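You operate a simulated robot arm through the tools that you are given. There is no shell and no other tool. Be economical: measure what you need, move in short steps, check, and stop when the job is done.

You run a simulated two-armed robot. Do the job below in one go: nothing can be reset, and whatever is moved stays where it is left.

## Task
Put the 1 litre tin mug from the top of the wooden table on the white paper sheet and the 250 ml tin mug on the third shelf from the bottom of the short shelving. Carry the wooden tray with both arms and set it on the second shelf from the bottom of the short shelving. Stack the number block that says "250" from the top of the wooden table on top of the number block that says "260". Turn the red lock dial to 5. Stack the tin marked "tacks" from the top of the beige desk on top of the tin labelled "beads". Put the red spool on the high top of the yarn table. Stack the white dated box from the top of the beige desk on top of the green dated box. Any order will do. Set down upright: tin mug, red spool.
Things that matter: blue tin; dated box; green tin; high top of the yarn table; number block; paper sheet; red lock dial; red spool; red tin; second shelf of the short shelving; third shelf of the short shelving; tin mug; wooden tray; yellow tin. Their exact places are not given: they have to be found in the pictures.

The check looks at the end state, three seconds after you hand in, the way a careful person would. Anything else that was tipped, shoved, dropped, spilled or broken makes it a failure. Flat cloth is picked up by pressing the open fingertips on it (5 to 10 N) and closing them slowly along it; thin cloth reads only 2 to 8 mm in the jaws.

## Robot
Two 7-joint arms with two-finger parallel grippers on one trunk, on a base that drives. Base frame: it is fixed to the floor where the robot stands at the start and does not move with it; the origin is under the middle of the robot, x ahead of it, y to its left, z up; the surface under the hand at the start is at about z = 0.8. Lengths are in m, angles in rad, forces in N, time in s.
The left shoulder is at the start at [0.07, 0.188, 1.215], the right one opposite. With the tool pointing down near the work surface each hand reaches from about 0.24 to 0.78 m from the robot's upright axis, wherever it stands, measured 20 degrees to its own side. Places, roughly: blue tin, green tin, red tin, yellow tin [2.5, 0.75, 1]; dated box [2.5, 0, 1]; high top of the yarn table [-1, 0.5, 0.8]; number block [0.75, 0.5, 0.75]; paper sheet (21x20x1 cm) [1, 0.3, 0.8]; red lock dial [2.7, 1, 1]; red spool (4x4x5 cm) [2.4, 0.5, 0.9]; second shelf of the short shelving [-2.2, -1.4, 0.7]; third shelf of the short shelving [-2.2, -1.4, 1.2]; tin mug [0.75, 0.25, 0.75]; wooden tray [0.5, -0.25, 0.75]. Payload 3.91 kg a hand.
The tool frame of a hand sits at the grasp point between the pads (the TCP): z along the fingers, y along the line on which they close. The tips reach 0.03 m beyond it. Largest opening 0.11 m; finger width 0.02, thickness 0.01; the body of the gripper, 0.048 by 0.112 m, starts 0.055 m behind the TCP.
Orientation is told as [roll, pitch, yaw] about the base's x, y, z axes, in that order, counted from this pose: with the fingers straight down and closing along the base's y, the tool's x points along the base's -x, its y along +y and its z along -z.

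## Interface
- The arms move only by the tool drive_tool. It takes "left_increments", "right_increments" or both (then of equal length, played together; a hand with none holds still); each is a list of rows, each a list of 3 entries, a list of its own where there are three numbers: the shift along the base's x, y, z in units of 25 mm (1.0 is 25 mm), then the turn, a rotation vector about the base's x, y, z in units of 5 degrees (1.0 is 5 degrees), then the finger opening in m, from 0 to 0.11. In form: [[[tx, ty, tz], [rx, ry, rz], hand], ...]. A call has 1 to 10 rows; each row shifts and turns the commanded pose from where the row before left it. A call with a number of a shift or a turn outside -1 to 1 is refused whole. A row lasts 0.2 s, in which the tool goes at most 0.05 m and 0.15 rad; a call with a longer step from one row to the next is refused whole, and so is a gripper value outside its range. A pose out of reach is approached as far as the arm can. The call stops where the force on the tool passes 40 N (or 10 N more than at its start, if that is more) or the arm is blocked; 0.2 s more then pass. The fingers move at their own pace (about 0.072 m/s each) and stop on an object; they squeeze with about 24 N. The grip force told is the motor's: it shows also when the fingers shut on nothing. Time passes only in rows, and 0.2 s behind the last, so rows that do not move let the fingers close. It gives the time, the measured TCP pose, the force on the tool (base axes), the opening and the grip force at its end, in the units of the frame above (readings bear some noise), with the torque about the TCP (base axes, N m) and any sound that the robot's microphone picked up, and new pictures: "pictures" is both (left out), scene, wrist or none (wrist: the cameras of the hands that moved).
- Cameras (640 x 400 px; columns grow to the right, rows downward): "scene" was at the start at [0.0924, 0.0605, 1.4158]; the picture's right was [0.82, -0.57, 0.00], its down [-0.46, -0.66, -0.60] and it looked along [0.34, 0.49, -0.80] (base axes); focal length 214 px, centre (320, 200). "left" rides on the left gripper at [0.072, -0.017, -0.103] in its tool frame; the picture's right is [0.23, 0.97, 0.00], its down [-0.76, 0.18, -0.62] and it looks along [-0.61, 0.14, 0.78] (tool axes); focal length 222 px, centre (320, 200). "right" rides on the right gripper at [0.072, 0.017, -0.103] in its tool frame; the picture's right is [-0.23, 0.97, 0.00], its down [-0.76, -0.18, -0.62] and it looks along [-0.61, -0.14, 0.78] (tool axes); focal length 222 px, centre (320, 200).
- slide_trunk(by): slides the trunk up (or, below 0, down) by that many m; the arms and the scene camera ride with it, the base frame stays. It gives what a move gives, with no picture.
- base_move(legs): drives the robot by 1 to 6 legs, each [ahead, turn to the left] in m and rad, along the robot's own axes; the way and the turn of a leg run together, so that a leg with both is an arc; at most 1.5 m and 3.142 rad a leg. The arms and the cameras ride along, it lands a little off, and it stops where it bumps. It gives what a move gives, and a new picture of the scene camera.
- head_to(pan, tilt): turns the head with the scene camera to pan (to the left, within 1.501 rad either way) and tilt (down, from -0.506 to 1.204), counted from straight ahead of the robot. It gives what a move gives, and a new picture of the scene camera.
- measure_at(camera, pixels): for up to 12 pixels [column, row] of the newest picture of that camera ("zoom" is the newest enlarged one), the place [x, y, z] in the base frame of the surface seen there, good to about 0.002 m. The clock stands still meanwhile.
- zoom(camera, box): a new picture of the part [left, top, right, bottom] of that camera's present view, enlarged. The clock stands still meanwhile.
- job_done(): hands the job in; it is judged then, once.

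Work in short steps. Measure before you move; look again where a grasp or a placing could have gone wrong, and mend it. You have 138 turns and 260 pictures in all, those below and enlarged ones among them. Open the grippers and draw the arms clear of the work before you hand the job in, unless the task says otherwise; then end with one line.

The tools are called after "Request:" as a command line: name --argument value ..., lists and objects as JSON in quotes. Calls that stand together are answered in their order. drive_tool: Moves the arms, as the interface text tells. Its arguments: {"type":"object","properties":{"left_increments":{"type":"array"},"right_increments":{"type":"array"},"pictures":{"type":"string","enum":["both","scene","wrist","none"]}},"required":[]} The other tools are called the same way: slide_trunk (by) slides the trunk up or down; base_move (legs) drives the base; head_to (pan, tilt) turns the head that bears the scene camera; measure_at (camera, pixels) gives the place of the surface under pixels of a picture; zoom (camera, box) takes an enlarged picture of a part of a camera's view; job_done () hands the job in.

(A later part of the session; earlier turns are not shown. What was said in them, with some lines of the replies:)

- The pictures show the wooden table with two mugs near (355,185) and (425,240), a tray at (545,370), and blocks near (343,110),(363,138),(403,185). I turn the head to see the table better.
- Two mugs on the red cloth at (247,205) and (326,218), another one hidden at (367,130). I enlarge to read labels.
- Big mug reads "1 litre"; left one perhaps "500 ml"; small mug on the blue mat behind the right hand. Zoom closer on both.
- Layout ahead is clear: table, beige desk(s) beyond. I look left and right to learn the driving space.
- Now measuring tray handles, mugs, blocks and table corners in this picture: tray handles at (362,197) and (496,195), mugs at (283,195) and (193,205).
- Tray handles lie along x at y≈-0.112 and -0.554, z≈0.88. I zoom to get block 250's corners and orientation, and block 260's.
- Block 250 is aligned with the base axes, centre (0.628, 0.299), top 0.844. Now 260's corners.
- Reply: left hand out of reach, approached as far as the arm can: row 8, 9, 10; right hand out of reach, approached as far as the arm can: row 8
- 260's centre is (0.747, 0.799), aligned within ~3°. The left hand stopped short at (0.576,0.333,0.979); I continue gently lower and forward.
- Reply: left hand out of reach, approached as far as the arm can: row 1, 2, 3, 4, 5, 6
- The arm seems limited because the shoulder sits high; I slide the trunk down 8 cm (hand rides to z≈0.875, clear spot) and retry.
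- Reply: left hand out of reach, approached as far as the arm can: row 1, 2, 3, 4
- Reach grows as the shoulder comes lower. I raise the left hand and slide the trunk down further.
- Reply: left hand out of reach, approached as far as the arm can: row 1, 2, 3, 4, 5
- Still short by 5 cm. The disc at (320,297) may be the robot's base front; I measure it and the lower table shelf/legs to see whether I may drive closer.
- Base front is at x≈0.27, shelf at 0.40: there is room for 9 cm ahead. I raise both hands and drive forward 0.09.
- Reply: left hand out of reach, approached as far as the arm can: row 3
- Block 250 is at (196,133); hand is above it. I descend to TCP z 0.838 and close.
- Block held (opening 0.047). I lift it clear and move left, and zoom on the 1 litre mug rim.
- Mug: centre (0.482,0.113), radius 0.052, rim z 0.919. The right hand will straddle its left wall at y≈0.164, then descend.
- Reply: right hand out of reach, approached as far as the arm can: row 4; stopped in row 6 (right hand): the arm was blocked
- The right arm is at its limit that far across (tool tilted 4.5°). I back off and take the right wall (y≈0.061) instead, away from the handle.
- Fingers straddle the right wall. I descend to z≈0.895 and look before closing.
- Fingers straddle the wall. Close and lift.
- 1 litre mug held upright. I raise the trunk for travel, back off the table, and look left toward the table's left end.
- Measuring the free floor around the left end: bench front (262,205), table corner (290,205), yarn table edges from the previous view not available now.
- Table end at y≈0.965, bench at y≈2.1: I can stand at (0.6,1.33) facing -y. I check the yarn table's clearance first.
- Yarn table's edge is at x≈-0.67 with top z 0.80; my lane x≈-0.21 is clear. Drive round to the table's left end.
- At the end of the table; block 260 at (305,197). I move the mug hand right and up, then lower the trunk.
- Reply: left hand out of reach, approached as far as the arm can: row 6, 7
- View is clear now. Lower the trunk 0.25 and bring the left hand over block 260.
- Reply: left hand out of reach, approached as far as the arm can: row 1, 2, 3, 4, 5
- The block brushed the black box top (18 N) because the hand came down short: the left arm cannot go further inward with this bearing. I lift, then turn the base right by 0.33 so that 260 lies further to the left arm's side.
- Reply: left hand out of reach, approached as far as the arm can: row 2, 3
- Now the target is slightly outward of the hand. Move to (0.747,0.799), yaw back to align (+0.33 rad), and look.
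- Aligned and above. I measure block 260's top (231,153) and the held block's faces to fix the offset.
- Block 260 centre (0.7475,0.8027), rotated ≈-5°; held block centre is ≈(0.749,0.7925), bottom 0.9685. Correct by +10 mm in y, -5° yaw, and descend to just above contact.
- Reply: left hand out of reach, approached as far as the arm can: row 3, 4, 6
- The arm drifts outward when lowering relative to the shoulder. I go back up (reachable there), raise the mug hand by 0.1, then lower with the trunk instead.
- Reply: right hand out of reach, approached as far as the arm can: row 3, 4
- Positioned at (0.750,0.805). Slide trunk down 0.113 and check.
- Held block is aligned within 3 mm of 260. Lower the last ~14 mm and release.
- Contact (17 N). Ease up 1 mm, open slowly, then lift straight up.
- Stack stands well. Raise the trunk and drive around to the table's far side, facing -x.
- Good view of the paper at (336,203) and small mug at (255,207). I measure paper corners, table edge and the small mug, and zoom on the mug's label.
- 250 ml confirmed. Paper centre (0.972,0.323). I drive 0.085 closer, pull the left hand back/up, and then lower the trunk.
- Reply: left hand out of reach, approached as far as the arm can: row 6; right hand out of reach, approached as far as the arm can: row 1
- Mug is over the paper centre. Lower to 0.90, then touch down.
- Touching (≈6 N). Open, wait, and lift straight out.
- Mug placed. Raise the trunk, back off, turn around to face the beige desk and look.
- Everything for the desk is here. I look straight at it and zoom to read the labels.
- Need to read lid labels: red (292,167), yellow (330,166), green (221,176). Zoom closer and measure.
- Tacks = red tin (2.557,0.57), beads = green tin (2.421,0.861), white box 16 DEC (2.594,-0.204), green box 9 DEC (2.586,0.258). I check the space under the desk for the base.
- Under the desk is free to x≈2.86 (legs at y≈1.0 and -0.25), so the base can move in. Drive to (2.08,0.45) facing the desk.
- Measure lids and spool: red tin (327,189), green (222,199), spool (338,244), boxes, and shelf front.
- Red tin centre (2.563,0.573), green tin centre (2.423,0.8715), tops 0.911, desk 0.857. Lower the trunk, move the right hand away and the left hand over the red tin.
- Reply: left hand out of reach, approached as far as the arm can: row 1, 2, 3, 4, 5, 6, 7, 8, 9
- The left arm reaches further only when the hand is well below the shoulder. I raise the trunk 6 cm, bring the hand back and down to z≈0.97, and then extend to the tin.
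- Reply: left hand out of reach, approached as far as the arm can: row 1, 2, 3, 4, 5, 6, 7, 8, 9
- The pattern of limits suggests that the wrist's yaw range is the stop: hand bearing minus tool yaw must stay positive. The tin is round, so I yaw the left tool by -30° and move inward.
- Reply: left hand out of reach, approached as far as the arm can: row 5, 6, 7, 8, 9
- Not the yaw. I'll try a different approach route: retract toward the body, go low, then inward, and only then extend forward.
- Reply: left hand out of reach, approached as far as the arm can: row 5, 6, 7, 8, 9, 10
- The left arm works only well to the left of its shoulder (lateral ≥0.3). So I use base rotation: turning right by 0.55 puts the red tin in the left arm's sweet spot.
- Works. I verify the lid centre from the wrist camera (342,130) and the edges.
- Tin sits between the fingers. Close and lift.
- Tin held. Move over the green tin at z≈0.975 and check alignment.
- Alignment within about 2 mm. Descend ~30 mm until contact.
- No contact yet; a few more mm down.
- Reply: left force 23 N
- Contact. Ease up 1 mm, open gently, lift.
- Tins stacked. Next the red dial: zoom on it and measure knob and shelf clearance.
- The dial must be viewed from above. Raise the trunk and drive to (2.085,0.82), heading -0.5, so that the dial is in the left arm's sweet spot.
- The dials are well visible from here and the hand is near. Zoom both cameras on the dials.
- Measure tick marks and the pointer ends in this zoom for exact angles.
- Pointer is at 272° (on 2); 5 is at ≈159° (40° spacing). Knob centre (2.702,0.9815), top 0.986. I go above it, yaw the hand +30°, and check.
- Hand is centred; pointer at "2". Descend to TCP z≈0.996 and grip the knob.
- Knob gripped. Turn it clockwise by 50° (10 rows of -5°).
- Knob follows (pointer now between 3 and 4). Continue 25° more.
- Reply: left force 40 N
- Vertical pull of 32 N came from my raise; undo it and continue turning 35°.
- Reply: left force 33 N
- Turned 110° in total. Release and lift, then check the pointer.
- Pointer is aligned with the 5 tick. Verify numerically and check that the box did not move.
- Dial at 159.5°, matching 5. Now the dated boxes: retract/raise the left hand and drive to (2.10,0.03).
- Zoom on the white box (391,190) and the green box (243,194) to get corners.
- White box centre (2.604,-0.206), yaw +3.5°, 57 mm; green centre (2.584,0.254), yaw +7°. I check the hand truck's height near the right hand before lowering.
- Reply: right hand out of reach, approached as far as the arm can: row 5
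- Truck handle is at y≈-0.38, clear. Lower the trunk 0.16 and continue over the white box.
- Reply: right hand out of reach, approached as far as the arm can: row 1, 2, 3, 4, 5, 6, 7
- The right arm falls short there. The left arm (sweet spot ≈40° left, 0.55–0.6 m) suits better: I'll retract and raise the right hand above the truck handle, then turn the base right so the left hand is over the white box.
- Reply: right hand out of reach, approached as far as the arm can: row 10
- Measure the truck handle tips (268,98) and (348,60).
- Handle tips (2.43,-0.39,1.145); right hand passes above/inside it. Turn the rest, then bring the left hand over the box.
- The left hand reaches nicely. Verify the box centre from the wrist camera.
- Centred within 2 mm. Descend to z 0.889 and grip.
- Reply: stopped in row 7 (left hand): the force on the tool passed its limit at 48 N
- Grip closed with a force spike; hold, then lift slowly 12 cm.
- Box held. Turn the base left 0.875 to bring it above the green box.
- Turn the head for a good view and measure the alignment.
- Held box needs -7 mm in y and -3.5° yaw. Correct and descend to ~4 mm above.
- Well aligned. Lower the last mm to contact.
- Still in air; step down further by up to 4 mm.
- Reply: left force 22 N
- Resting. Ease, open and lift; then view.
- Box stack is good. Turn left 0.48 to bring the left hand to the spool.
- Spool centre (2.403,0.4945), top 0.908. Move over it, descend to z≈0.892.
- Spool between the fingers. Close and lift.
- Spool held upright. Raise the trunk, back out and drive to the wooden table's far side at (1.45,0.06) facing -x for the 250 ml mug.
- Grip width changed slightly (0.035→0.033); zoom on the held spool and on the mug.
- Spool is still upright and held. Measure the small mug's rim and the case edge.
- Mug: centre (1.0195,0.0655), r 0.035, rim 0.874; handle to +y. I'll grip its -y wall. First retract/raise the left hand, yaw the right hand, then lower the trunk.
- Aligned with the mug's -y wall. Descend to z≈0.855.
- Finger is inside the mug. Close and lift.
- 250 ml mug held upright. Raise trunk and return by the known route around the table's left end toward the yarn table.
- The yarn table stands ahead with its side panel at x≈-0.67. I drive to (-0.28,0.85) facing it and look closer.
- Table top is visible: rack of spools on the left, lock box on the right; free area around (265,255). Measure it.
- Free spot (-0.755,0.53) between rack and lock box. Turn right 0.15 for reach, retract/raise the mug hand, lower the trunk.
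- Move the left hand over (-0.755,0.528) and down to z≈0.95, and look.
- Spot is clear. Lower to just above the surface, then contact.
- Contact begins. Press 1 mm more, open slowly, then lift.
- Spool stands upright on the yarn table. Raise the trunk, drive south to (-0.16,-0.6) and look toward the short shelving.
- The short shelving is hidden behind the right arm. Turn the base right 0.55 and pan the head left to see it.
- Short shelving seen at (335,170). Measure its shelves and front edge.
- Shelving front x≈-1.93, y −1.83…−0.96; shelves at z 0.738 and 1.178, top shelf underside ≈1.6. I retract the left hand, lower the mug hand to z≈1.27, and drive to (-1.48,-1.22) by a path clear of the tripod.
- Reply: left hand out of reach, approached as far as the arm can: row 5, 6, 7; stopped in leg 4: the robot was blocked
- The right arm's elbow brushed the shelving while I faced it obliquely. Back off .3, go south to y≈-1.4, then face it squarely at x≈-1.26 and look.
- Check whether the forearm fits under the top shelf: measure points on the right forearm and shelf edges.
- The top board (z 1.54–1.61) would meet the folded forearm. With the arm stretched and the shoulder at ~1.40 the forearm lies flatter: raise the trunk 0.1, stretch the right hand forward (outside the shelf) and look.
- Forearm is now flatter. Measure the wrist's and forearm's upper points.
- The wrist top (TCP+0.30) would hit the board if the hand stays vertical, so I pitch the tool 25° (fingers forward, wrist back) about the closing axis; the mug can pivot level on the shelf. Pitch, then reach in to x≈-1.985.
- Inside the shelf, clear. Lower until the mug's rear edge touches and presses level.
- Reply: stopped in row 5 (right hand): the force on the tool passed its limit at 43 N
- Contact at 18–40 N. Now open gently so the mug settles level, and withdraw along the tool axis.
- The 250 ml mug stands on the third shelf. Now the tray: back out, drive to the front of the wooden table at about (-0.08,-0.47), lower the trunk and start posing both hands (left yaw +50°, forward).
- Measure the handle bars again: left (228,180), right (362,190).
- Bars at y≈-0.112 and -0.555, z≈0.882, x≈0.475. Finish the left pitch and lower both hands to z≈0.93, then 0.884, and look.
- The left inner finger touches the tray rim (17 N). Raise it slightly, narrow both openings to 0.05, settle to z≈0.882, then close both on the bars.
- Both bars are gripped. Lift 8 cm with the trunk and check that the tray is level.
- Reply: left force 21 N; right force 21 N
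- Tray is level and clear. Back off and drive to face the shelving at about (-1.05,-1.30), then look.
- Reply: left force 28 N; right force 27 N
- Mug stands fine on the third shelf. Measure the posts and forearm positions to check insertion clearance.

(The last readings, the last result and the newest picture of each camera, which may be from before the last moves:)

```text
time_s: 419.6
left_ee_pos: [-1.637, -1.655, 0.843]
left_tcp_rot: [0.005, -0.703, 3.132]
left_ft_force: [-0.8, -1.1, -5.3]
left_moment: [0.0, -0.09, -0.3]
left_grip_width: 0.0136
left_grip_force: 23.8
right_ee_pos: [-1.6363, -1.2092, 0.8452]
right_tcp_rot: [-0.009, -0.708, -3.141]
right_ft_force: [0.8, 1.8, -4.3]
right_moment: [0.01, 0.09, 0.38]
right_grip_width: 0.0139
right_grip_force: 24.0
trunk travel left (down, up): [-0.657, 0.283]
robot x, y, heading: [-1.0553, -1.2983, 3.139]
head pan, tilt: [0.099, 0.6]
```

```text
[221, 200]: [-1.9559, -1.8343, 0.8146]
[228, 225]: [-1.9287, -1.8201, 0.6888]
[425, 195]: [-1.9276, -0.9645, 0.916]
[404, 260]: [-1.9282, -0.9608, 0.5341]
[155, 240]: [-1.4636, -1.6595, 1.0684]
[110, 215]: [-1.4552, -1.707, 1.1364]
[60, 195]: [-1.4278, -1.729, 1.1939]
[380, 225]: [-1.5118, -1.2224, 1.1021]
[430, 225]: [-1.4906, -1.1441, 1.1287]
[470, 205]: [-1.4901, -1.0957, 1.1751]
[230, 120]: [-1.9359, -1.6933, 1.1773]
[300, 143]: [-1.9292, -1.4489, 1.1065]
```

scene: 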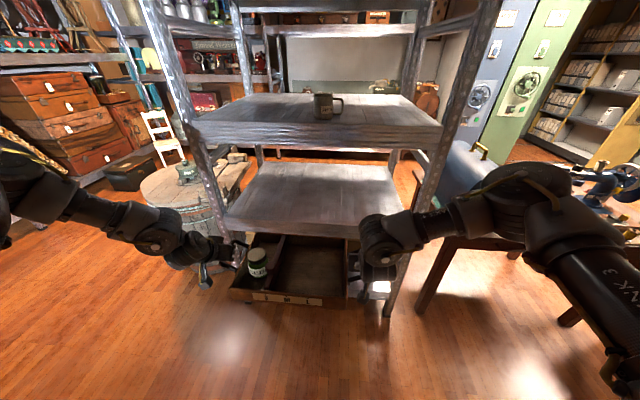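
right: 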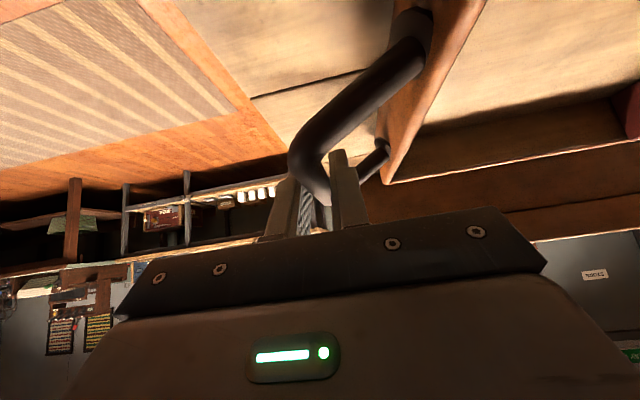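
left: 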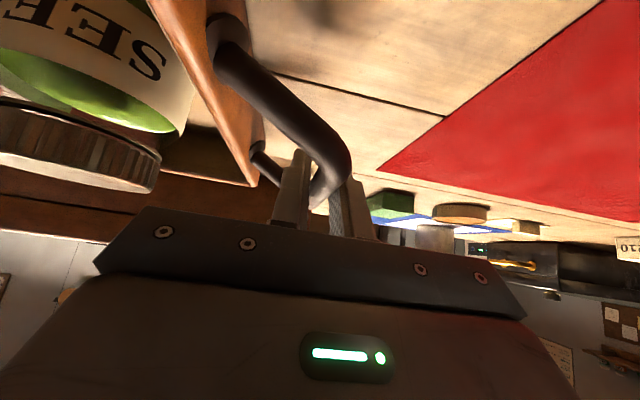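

Forearms allow insertion to TCP x≈-1.985 (tray centre 5.5 cm inside the shelf). Drive in 0.347, lower to the shelf with the trunk and then gently until contact.

Request:
base_move --legs '[[0.347, 0]]'

Request:
slide_trunk --by -0.02

Request:
drive_tool --left_increments '[[[0, 0, -0.08], [0, 0, 0], 0], [[0, 0, -0.08], [0, 0, 0], 0], [[0, 0, -0.06], [0, 0, 0], 0], [[0, 0, 0], [0, 0, 0], 0]]' --right_increments '[[[0, 0, -0.1], [0, 0, 0], 0], [[0, 0, -0.1], [0, 0, 0], 0], [[0, 0, -0.08], [0, 0, 0], 0], [[0, 0, 0], [0, 0, 0], 0]]' --pictures "both"

```text
time_s: 421.9
left_ee_pos: [-1.9831, -1.6553, 0.8427]
left_tcp_rot: [0.005, -0.702, 3.134]
left_ft_force: [-0.9, -2.1, -6.2]
left_moment: [-0.01, 0.05, -0.29]
left_grip_width: 0.0138
left_grip_force: 23.6
right_ee_pos: [-1.9821, -1.2101, 0.8445]
right_tcp_rot: [-0.008, -0.708, -3.137]
right_ft_force: [-0.9, 2.4, -4.4]
right_moment: [0.03, -0.08, 0.42]
right_grip_width: 0.0136
right_grip_force: 23.8
trunk travel left (down, up): [-0.657, 0.283]
robot x, y, heading: [-1.4025, -1.2987, 3.141]
head pan, tilt: [0.099, 0.6]
```

scene: 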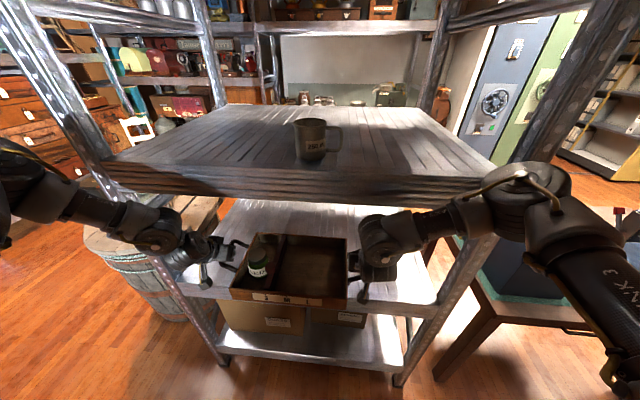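

```text
time_s: 422.5
left_ee_pos: [-1.9822, -1.6553, 0.8229]
left_tcp_rot: [0.002, -0.7, 3.134]
left_ft_force: [-0.8, 0.2, -5.5]
left_moment: [-0.02, 0.1, -0.27]
left_grip_width: 0.0137
left_grip_force: 24.3
right_ee_pos: [-1.9834, -1.2099, 0.8257]
right_tcp_rot: [-0.008, -0.706, -3.135]
right_ft_force: [1.4, 0.2, -3.7]
right_moment: [0.0, -0.12, 0.4]
right_grip_width: 0.0136
right_grip_force: 24.5
trunk travel left (down, up): [-0.637, 0.303]
robot x, y, heading: [-1.3995, -1.2954, 3.141]
head pan, tilt: [0.099, 0.6]
```

```text
time_s: 423.5
left_ee_pos: [-1.9819, -1.6538, 0.8182]
left_tcp_rot: [0.002, -0.704, 3.133]
left_ft_force: [-0.6, 0.0, -3.7]
left_moment: [0.02, 0.71, -0.29]
left_grip_width: 0.0139
left_grip_force: 24.2
right_ee_pos: [-1.9824, -1.2121, 0.8208]
right_tcp_rot: [-0.007, -0.714, -3.137]
right_ft_force: [-0.6, 1.8, 8.4]
right_moment: [0.01, 0.76, 0.41]
right_grip_width: 0.0141
right_grip_force: 24.1
trunk travel left (down, up): [-0.637, 0.303]
robot x, y, heading: [-1.4002, -1.2948, 3.142]
head pan, tilt: [0.099, 0.6]
```

scene: 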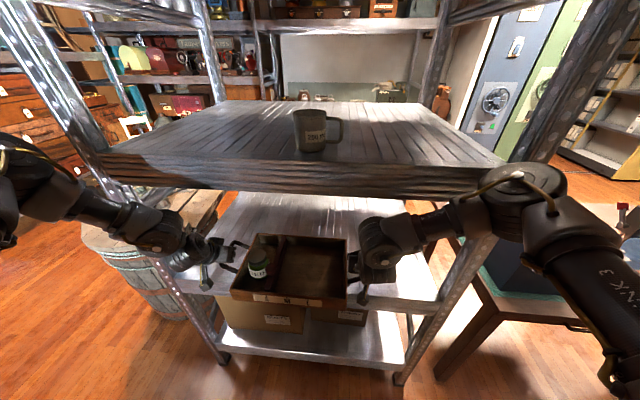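
right: 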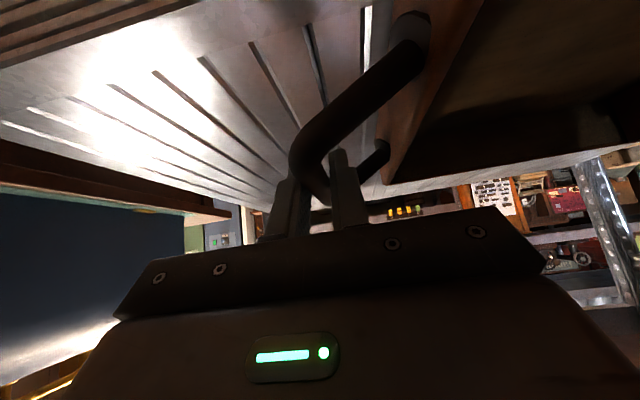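
left: 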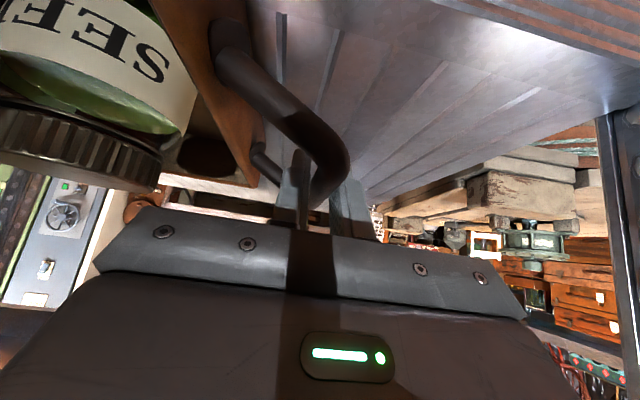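

Tray is on the shelf. Settle the left side, open both grippers and withdraw along the tool axis.

Request:
drive_tool --left_increments '[[[0, 0, -0.08], [0, 0, 0], 0.0], [[0, 0, 0], [0, 0, 0], 0.02], [[0, 0, 0], [0, 0, 0], 0.04], [[0, 0, 0], [0, 0, 0], 0.045], [[0.5, 0, 0.6], [0, 0, 0], 0.045], [[0.6, 0, 0.7], [0, 0, 0], 0.045], [[0.6, 0, 0.7], [0, 0, 0], 0.045], [[0.8, 0, 0.4], [0, 0, 0], 0.045], [[1, 0, 0], [0, 0, 0], 0.045], [[1, 0, 0], [0, 0, 0], 0.02]]' --right_increments '[[[0, 0, -0.02], [0, 0, 0], 0.0], [[0, 0, 0], [0, 0, 0], 0.02], [[0, 0, 0], [0, 0, 0], 0.04], [[0, 0, 0], [0, 0, 0], 0.045], [[0.5, 0, 0.6], [0, 0, 0], 0.045], [[0.6, 0, 0.7], [0, 0, 0], 0.045], [[0.6, 0, 0.7], [0, 0, 0], 0.045], [[0.8, 0, 0.4], [0, 0, 0], 0.045], [[1, 0, 0], [0, 0, 0], 0.045], [[1, 0, 0], [0, 0, 0], 0.02]]' --pictures "scene"

Request:
measure_at --camera "scene" --pixels '[[235, 295], [345, 303], [290, 298], [250, 238], [345, 242], [238, 290], [343, 297]]'

```text
time_s: 425.7
left_ee_pos: [-1.8683, -1.6572, 0.8776]
left_tcp_rot: [0.002, -0.703, 3.134]
left_ft_force: [0.5, 0.8, 0.1]
left_moment: [0.01, 0.0, -0.05]
left_grip_width: 0.02
left_grip_force: 0.0
right_ee_pos: [-1.8672, -1.2093, 0.8802]
right_tcp_rot: [-0.01, -0.71, -3.136]
right_ft_force: [-0.6, -0.5, -0.1]
right_moment: [0.02, -0.01, -0.05]
right_grip_width: 0.0199
right_grip_force: 0.1
trunk travel left (down, up): [-0.637, 0.303]
robot x, y, heading: [-1.4017, -1.2973, 3.139]
head pan, tilt: [0.099, 0.6]
```

scene: 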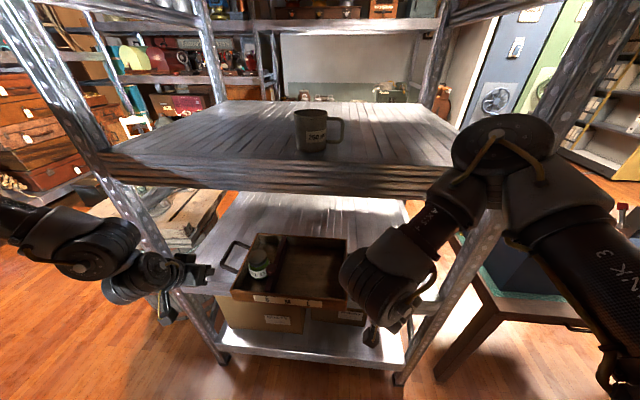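

```text
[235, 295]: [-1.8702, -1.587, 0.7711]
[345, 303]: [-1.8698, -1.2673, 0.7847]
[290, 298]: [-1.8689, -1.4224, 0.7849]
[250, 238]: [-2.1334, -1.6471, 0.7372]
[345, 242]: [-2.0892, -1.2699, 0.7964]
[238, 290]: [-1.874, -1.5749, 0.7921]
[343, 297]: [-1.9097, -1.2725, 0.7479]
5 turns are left
```

Tray rests stably but overhangs 6 cm. I back the base 0.075, bring closed fingertips behind the rear wall, ready to push it in.

Request:
base_move --legs '[[-0.075, 0]]'

Request:
drive_tool --left_increments '[[[0, 0.7, 0], [0, 0, 0], 0.0], [[0, 0.7, -0.3], [0, 0, 0], 0.0], [[0, 0.7, -0.6], [0, 0, 0], 0.0], [[0, 0.7, -0.8], [0, 0, 0], 0.0], [[0, 0.7, -0.9], [0, 0, 0], 0.0], [[0, 0.5, -0.9], [0, 0, 0], 0.0], [[0, 0, 0], [0, 0, 0], 0.0]]' --right_increments '[[[0, -0.7, 0], [0, 0, 0], 0.0], [[0, -0.7, -0.3], [0, 0, 0], 0.0], [[0, -0.7, -0.6], [0, 0, 0], 0.0], [[0, -0.7, -0.8], [0, 0, 0], 0.0], [[0, -0.7, -0.9], [0, 0, 0], 0.0], [[0, -0.5, -0.9], [0, 0, 0], 0.0], [[0, 0, 0], [0, 0, 0], 0.0]]' --pictures "scene"

```text
time_s: 426.8
left_ee_pos: [-1.7933, -1.6552, 0.8769]
left_tcp_rot: [0.004, -0.703, 3.133]
left_ft_force: [-0.4, 0.3, 0.7]
left_moment: [0.02, 0.0, 0.04]
left_grip_width: 0.0199
left_grip_force: 0.0
right_ee_pos: [-1.7926, -1.2092, 0.8785]
right_tcp_rot: [-0.007, -0.711, -3.137]
right_ft_force: [0.1, -0.6, -0.3]
right_moment: [0.0, 0.01, 0.01]
right_grip_width: 0.02
right_grip_force: 0.0
trunk travel left (down, up): [-0.637, 0.303]
robot x, y, heading: [-1.3217, -1.2991, 3.145]
head pan, tilt: [0.099, 0.6]
```

scene: 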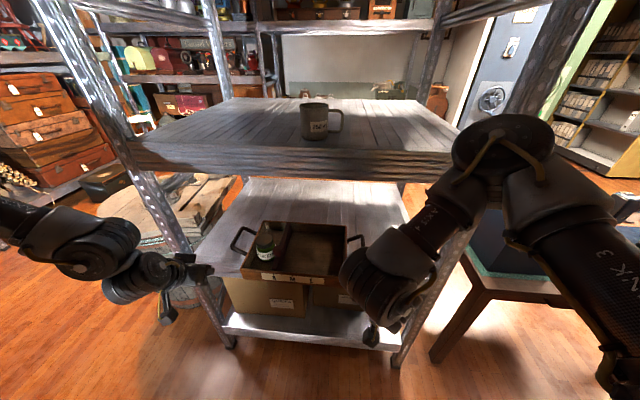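

```text
time_s: 428.4
left_ee_pos: [-1.7978, -1.5918, 0.8293]
left_tcp_rot: [0.002, -0.702, 3.132]
left_ft_force: [0.5, 0.8, 0.2]
left_moment: [-0.01, 0.01, 0.0]
left_grip_width: 0.0
left_grip_force: 24.1
left hand out of reach, approached as far as the arm can: row 4, 5, 6
right_ee_pos: [-1.7929, -1.3088, 0.7919]
right_tcp_rot: [-0.007, -0.709, -3.137]
right_ft_force: [-0.3, 0.1, 0.7]
right_moment: [0.0, -0.02, 0.01]
right_grip_width: 0.0
right_grip_force: 24.2
trunk travel left (down, up): [-0.637, 0.303]
robot x, y, heading: [-1.3236, -1.2932, 3.14]
head pan, tilt: [0.099, 0.6]
4 turns are left
```

scene: 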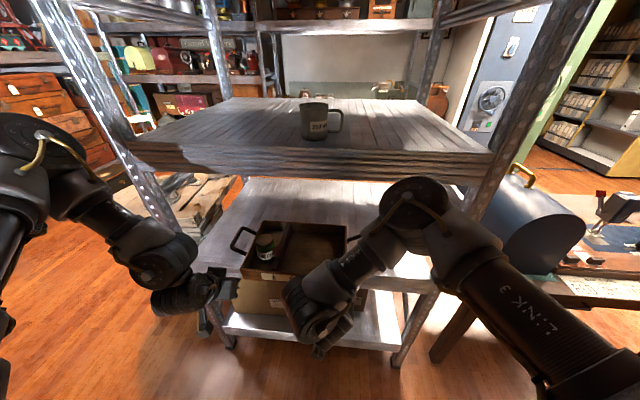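

The left hand cannot get in far enough, so I'll push with the right hand at the tray's middle: retract/raise the left, shift the right inward to y≈-1.425.

Request:
drive_tool --left_increments '[[[0.3, -0.6, 0.8], [0, 0, 0], 0.0], [[0.3, -0.6, 0.8], [0, 0, 0], 0.0], [[0.3, -0.6, 0.8], [0, 0, 0], 0.0], [[0, -0.6, 0.8], [0, 0, 0], 0.0], [[0, -0.6, 0.8], [0, 0, 0], 0.0], [[0, 0, 0], [0, 0, 0], 0.0], [[0, 0, 0], [0, 0, 0], 0.0]]' --right_increments '[[[0, 0, 0], [0, 0, 0], 0.0], [[0, -0.8, 0], [0, 0, 0], 0.0], [[0, -0.8, 0], [0, 0, 0], 0.0], [[0, -0.8, 0], [0, 0, 0], 0.0], [[0, -0.8, 0], [0, 0, 0], 0.0], [[0, -0.8, 0], [0, 0, 0], 0.0], [[0, -0.65, 0], [0, 0, 0], 0.0]]' --pictures "scene"

```text
time_s: 430.0
left_ee_pos: [-1.7736, -1.6678, 0.9295]
left_tcp_rot: [0.004, -0.702, 3.134]
left_ft_force: [0.5, 1.3, -0.2]
left_moment: [-0.03, 0.03, 0.0]
left_grip_width: 0.0001
left_grip_force: 24.4
right_ee_pos: [-1.8178, -1.4078, 0.7874]
right_tcp_rot: [-0.001, -0.707, -3.136]
right_ft_force: [-0.5, 0.1, -1.2]
right_moment: [0.0, 0.02, 0.03]
right_grip_width: 0.0
right_grip_force: 24.2
right hand out of reach, approached as far as the arm can: row 5, 6, 7
trunk travel left (down, up): [-0.637, 0.303]
robot x, y, heading: [-1.3256, -1.2959, 3.139]
head pan, tilt: [0.099, 0.6]
3 turns are left
```

scene: 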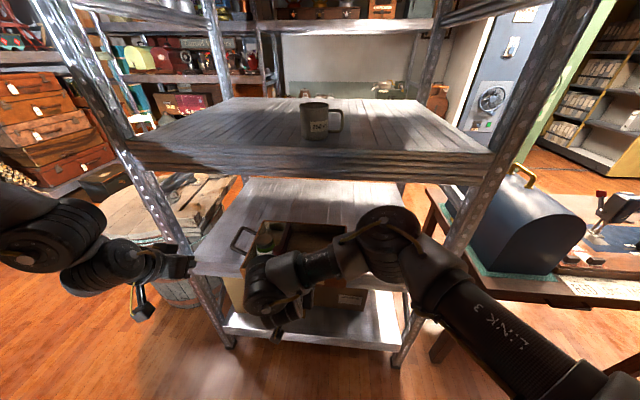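

Right fingertips are just behind the tray's rear wall at its middle. Push 0.105 with the base, then back off 0.3 and look.

Request:
base_move --legs '[[0.105, 0]]'

Request:
base_move --legs '[[-0.35, 0]]'

Request:
zoom --camera "scene" --box '[180, 80, 460, 320]'

Request:
drive_tool --left_increments '[[[0, 0, 0.5], [0, 0, 0], 0.05], [[0, 0, 0.5], [0, 0, 0], 0.08]]' --right_increments '[[[0, 0, 1], [0, 0, 0], 0.05], [[0, 0, 1], [0, 0, 0], 0.08]]' --pictures "scene"

```text
time_s: 431.0
left_ee_pos: [-1.8318, -1.6669, 0.9288]
left_tcp_rot: [0.005, -0.703, 3.134]
left_ft_force: [0.3, 0.8, 0.3]
left_moment: [-0.02, -0.04, 0.02]
left_grip_width: 0.0001
left_grip_force: 23.9
right_ee_pos: [-1.8646, -1.4117, 0.7848]
right_tcp_rot: [-0.003, -0.682, -3.123]
right_ft_force: [3.0, -2.4, -0.6]
right_moment: [0.1, 0.23, -0.08]
right_grip_width: 0.0
right_grip_force: 24.1
trunk travel left (down, up): [-0.637, 0.303]
robot x, y, heading: [-1.381, -1.2957, 3.144]
head pan, tilt: [0.099, 0.6]
stopped in leg 1: the force on the tool passed its limit at 194 N (the readings are from after the stop); the commanded pose is now the measured one
```

scene: 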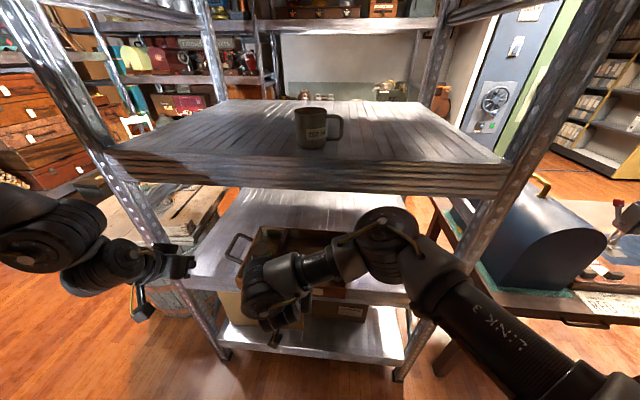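

```text
time_s: 433.2
left_ee_pos: [-1.4835, -1.6665, 0.9285]
left_tcp_rot: [0.004, -0.703, 3.128]
left_ft_force: [-0.3, -0.6, 0.9]
left_moment: [0.02, 0.0, 0.0]
left_grip_width: 0.0
left_grip_force: 24.3
right_ee_pos: [-1.517, -1.4102, 0.7851]
right_tcp_rot: [-0.007, -0.685, -3.131]
right_ft_force: [-0.5, 0.0, -0.1]
right_moment: [0.04, 0.01, -0.02]
right_grip_width: 0.0003
right_grip_force: 24.1
trunk travel left (down, up): [-0.637, 0.303]
robot x, y, heading: [-1.0339, -1.299, 3.135]
head pan, tilt: [0.099, 0.6]
```

scene: 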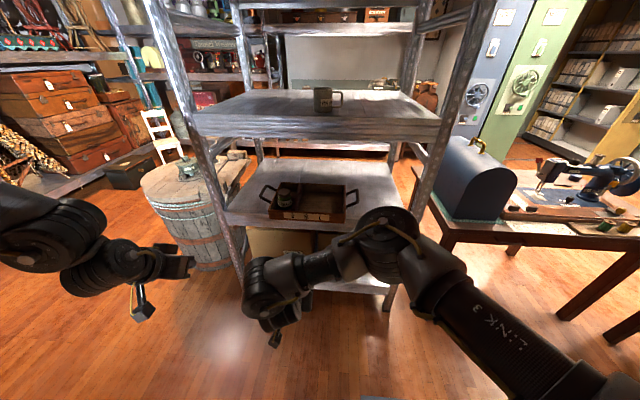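

```text
1.67 times, centred on (320, 200) of scene
```

zoom: 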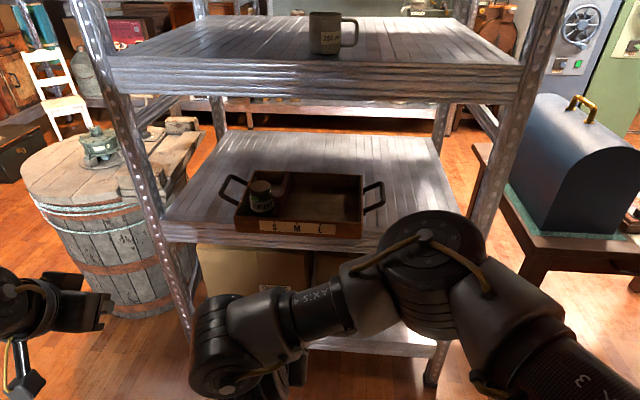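

```text
time_s: 433.9
left_ee_pos: [-1.4838, -1.6632, 0.9558]
left_tcp_rot: [0.007, -0.702, 3.125]
left_ft_force: [-0.3, 0.9, -0.3]
left_moment: [-0.07, -0.03, 0.02]
left_grip_width: 0.0798
left_grip_force: 0.9
right_ee_pos: [-1.5199, -1.4029, 0.8355]
right_tcp_rot: [-0.002, -0.682, -3.133]
right_ft_force: [0.4, 0.1, 0.1]
right_moment: [-0.03, 0.0, 0.04]
right_grip_width: 0.0799
right_grip_force: 0.8
right hand out of reach, approached as far as the arm can: row 1
trunk travel left (down, up): [-0.637, 0.303]
robot x, y, heading: [-1.034, -1.2996, 3.132]
head pan, tilt: [0.099, 0.6]
2 turns are left
```

scene: 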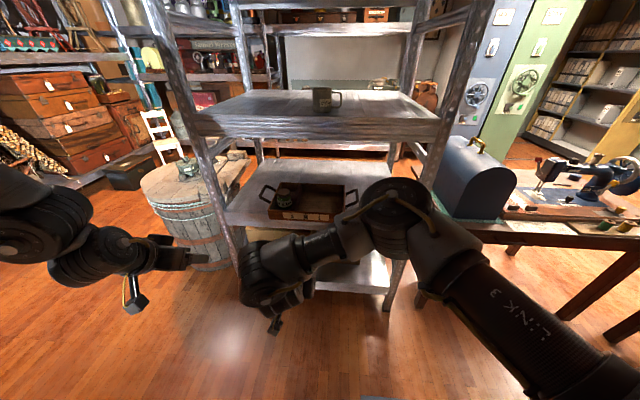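

The tray now sits within the shelf with its jar upright. The mug above it is upright, and both grippers are open and clear, so I hand the job in.

Request:
job_done

```text
The job is handed in.
```

I finished all seven parts and handed the job in. On the last push, the right hand hit a 194 N force stop as it slid the tray into the shelf. The closing pictures still show the tray on the second shelf with its jar upright and the 250 ml mug upright above it.
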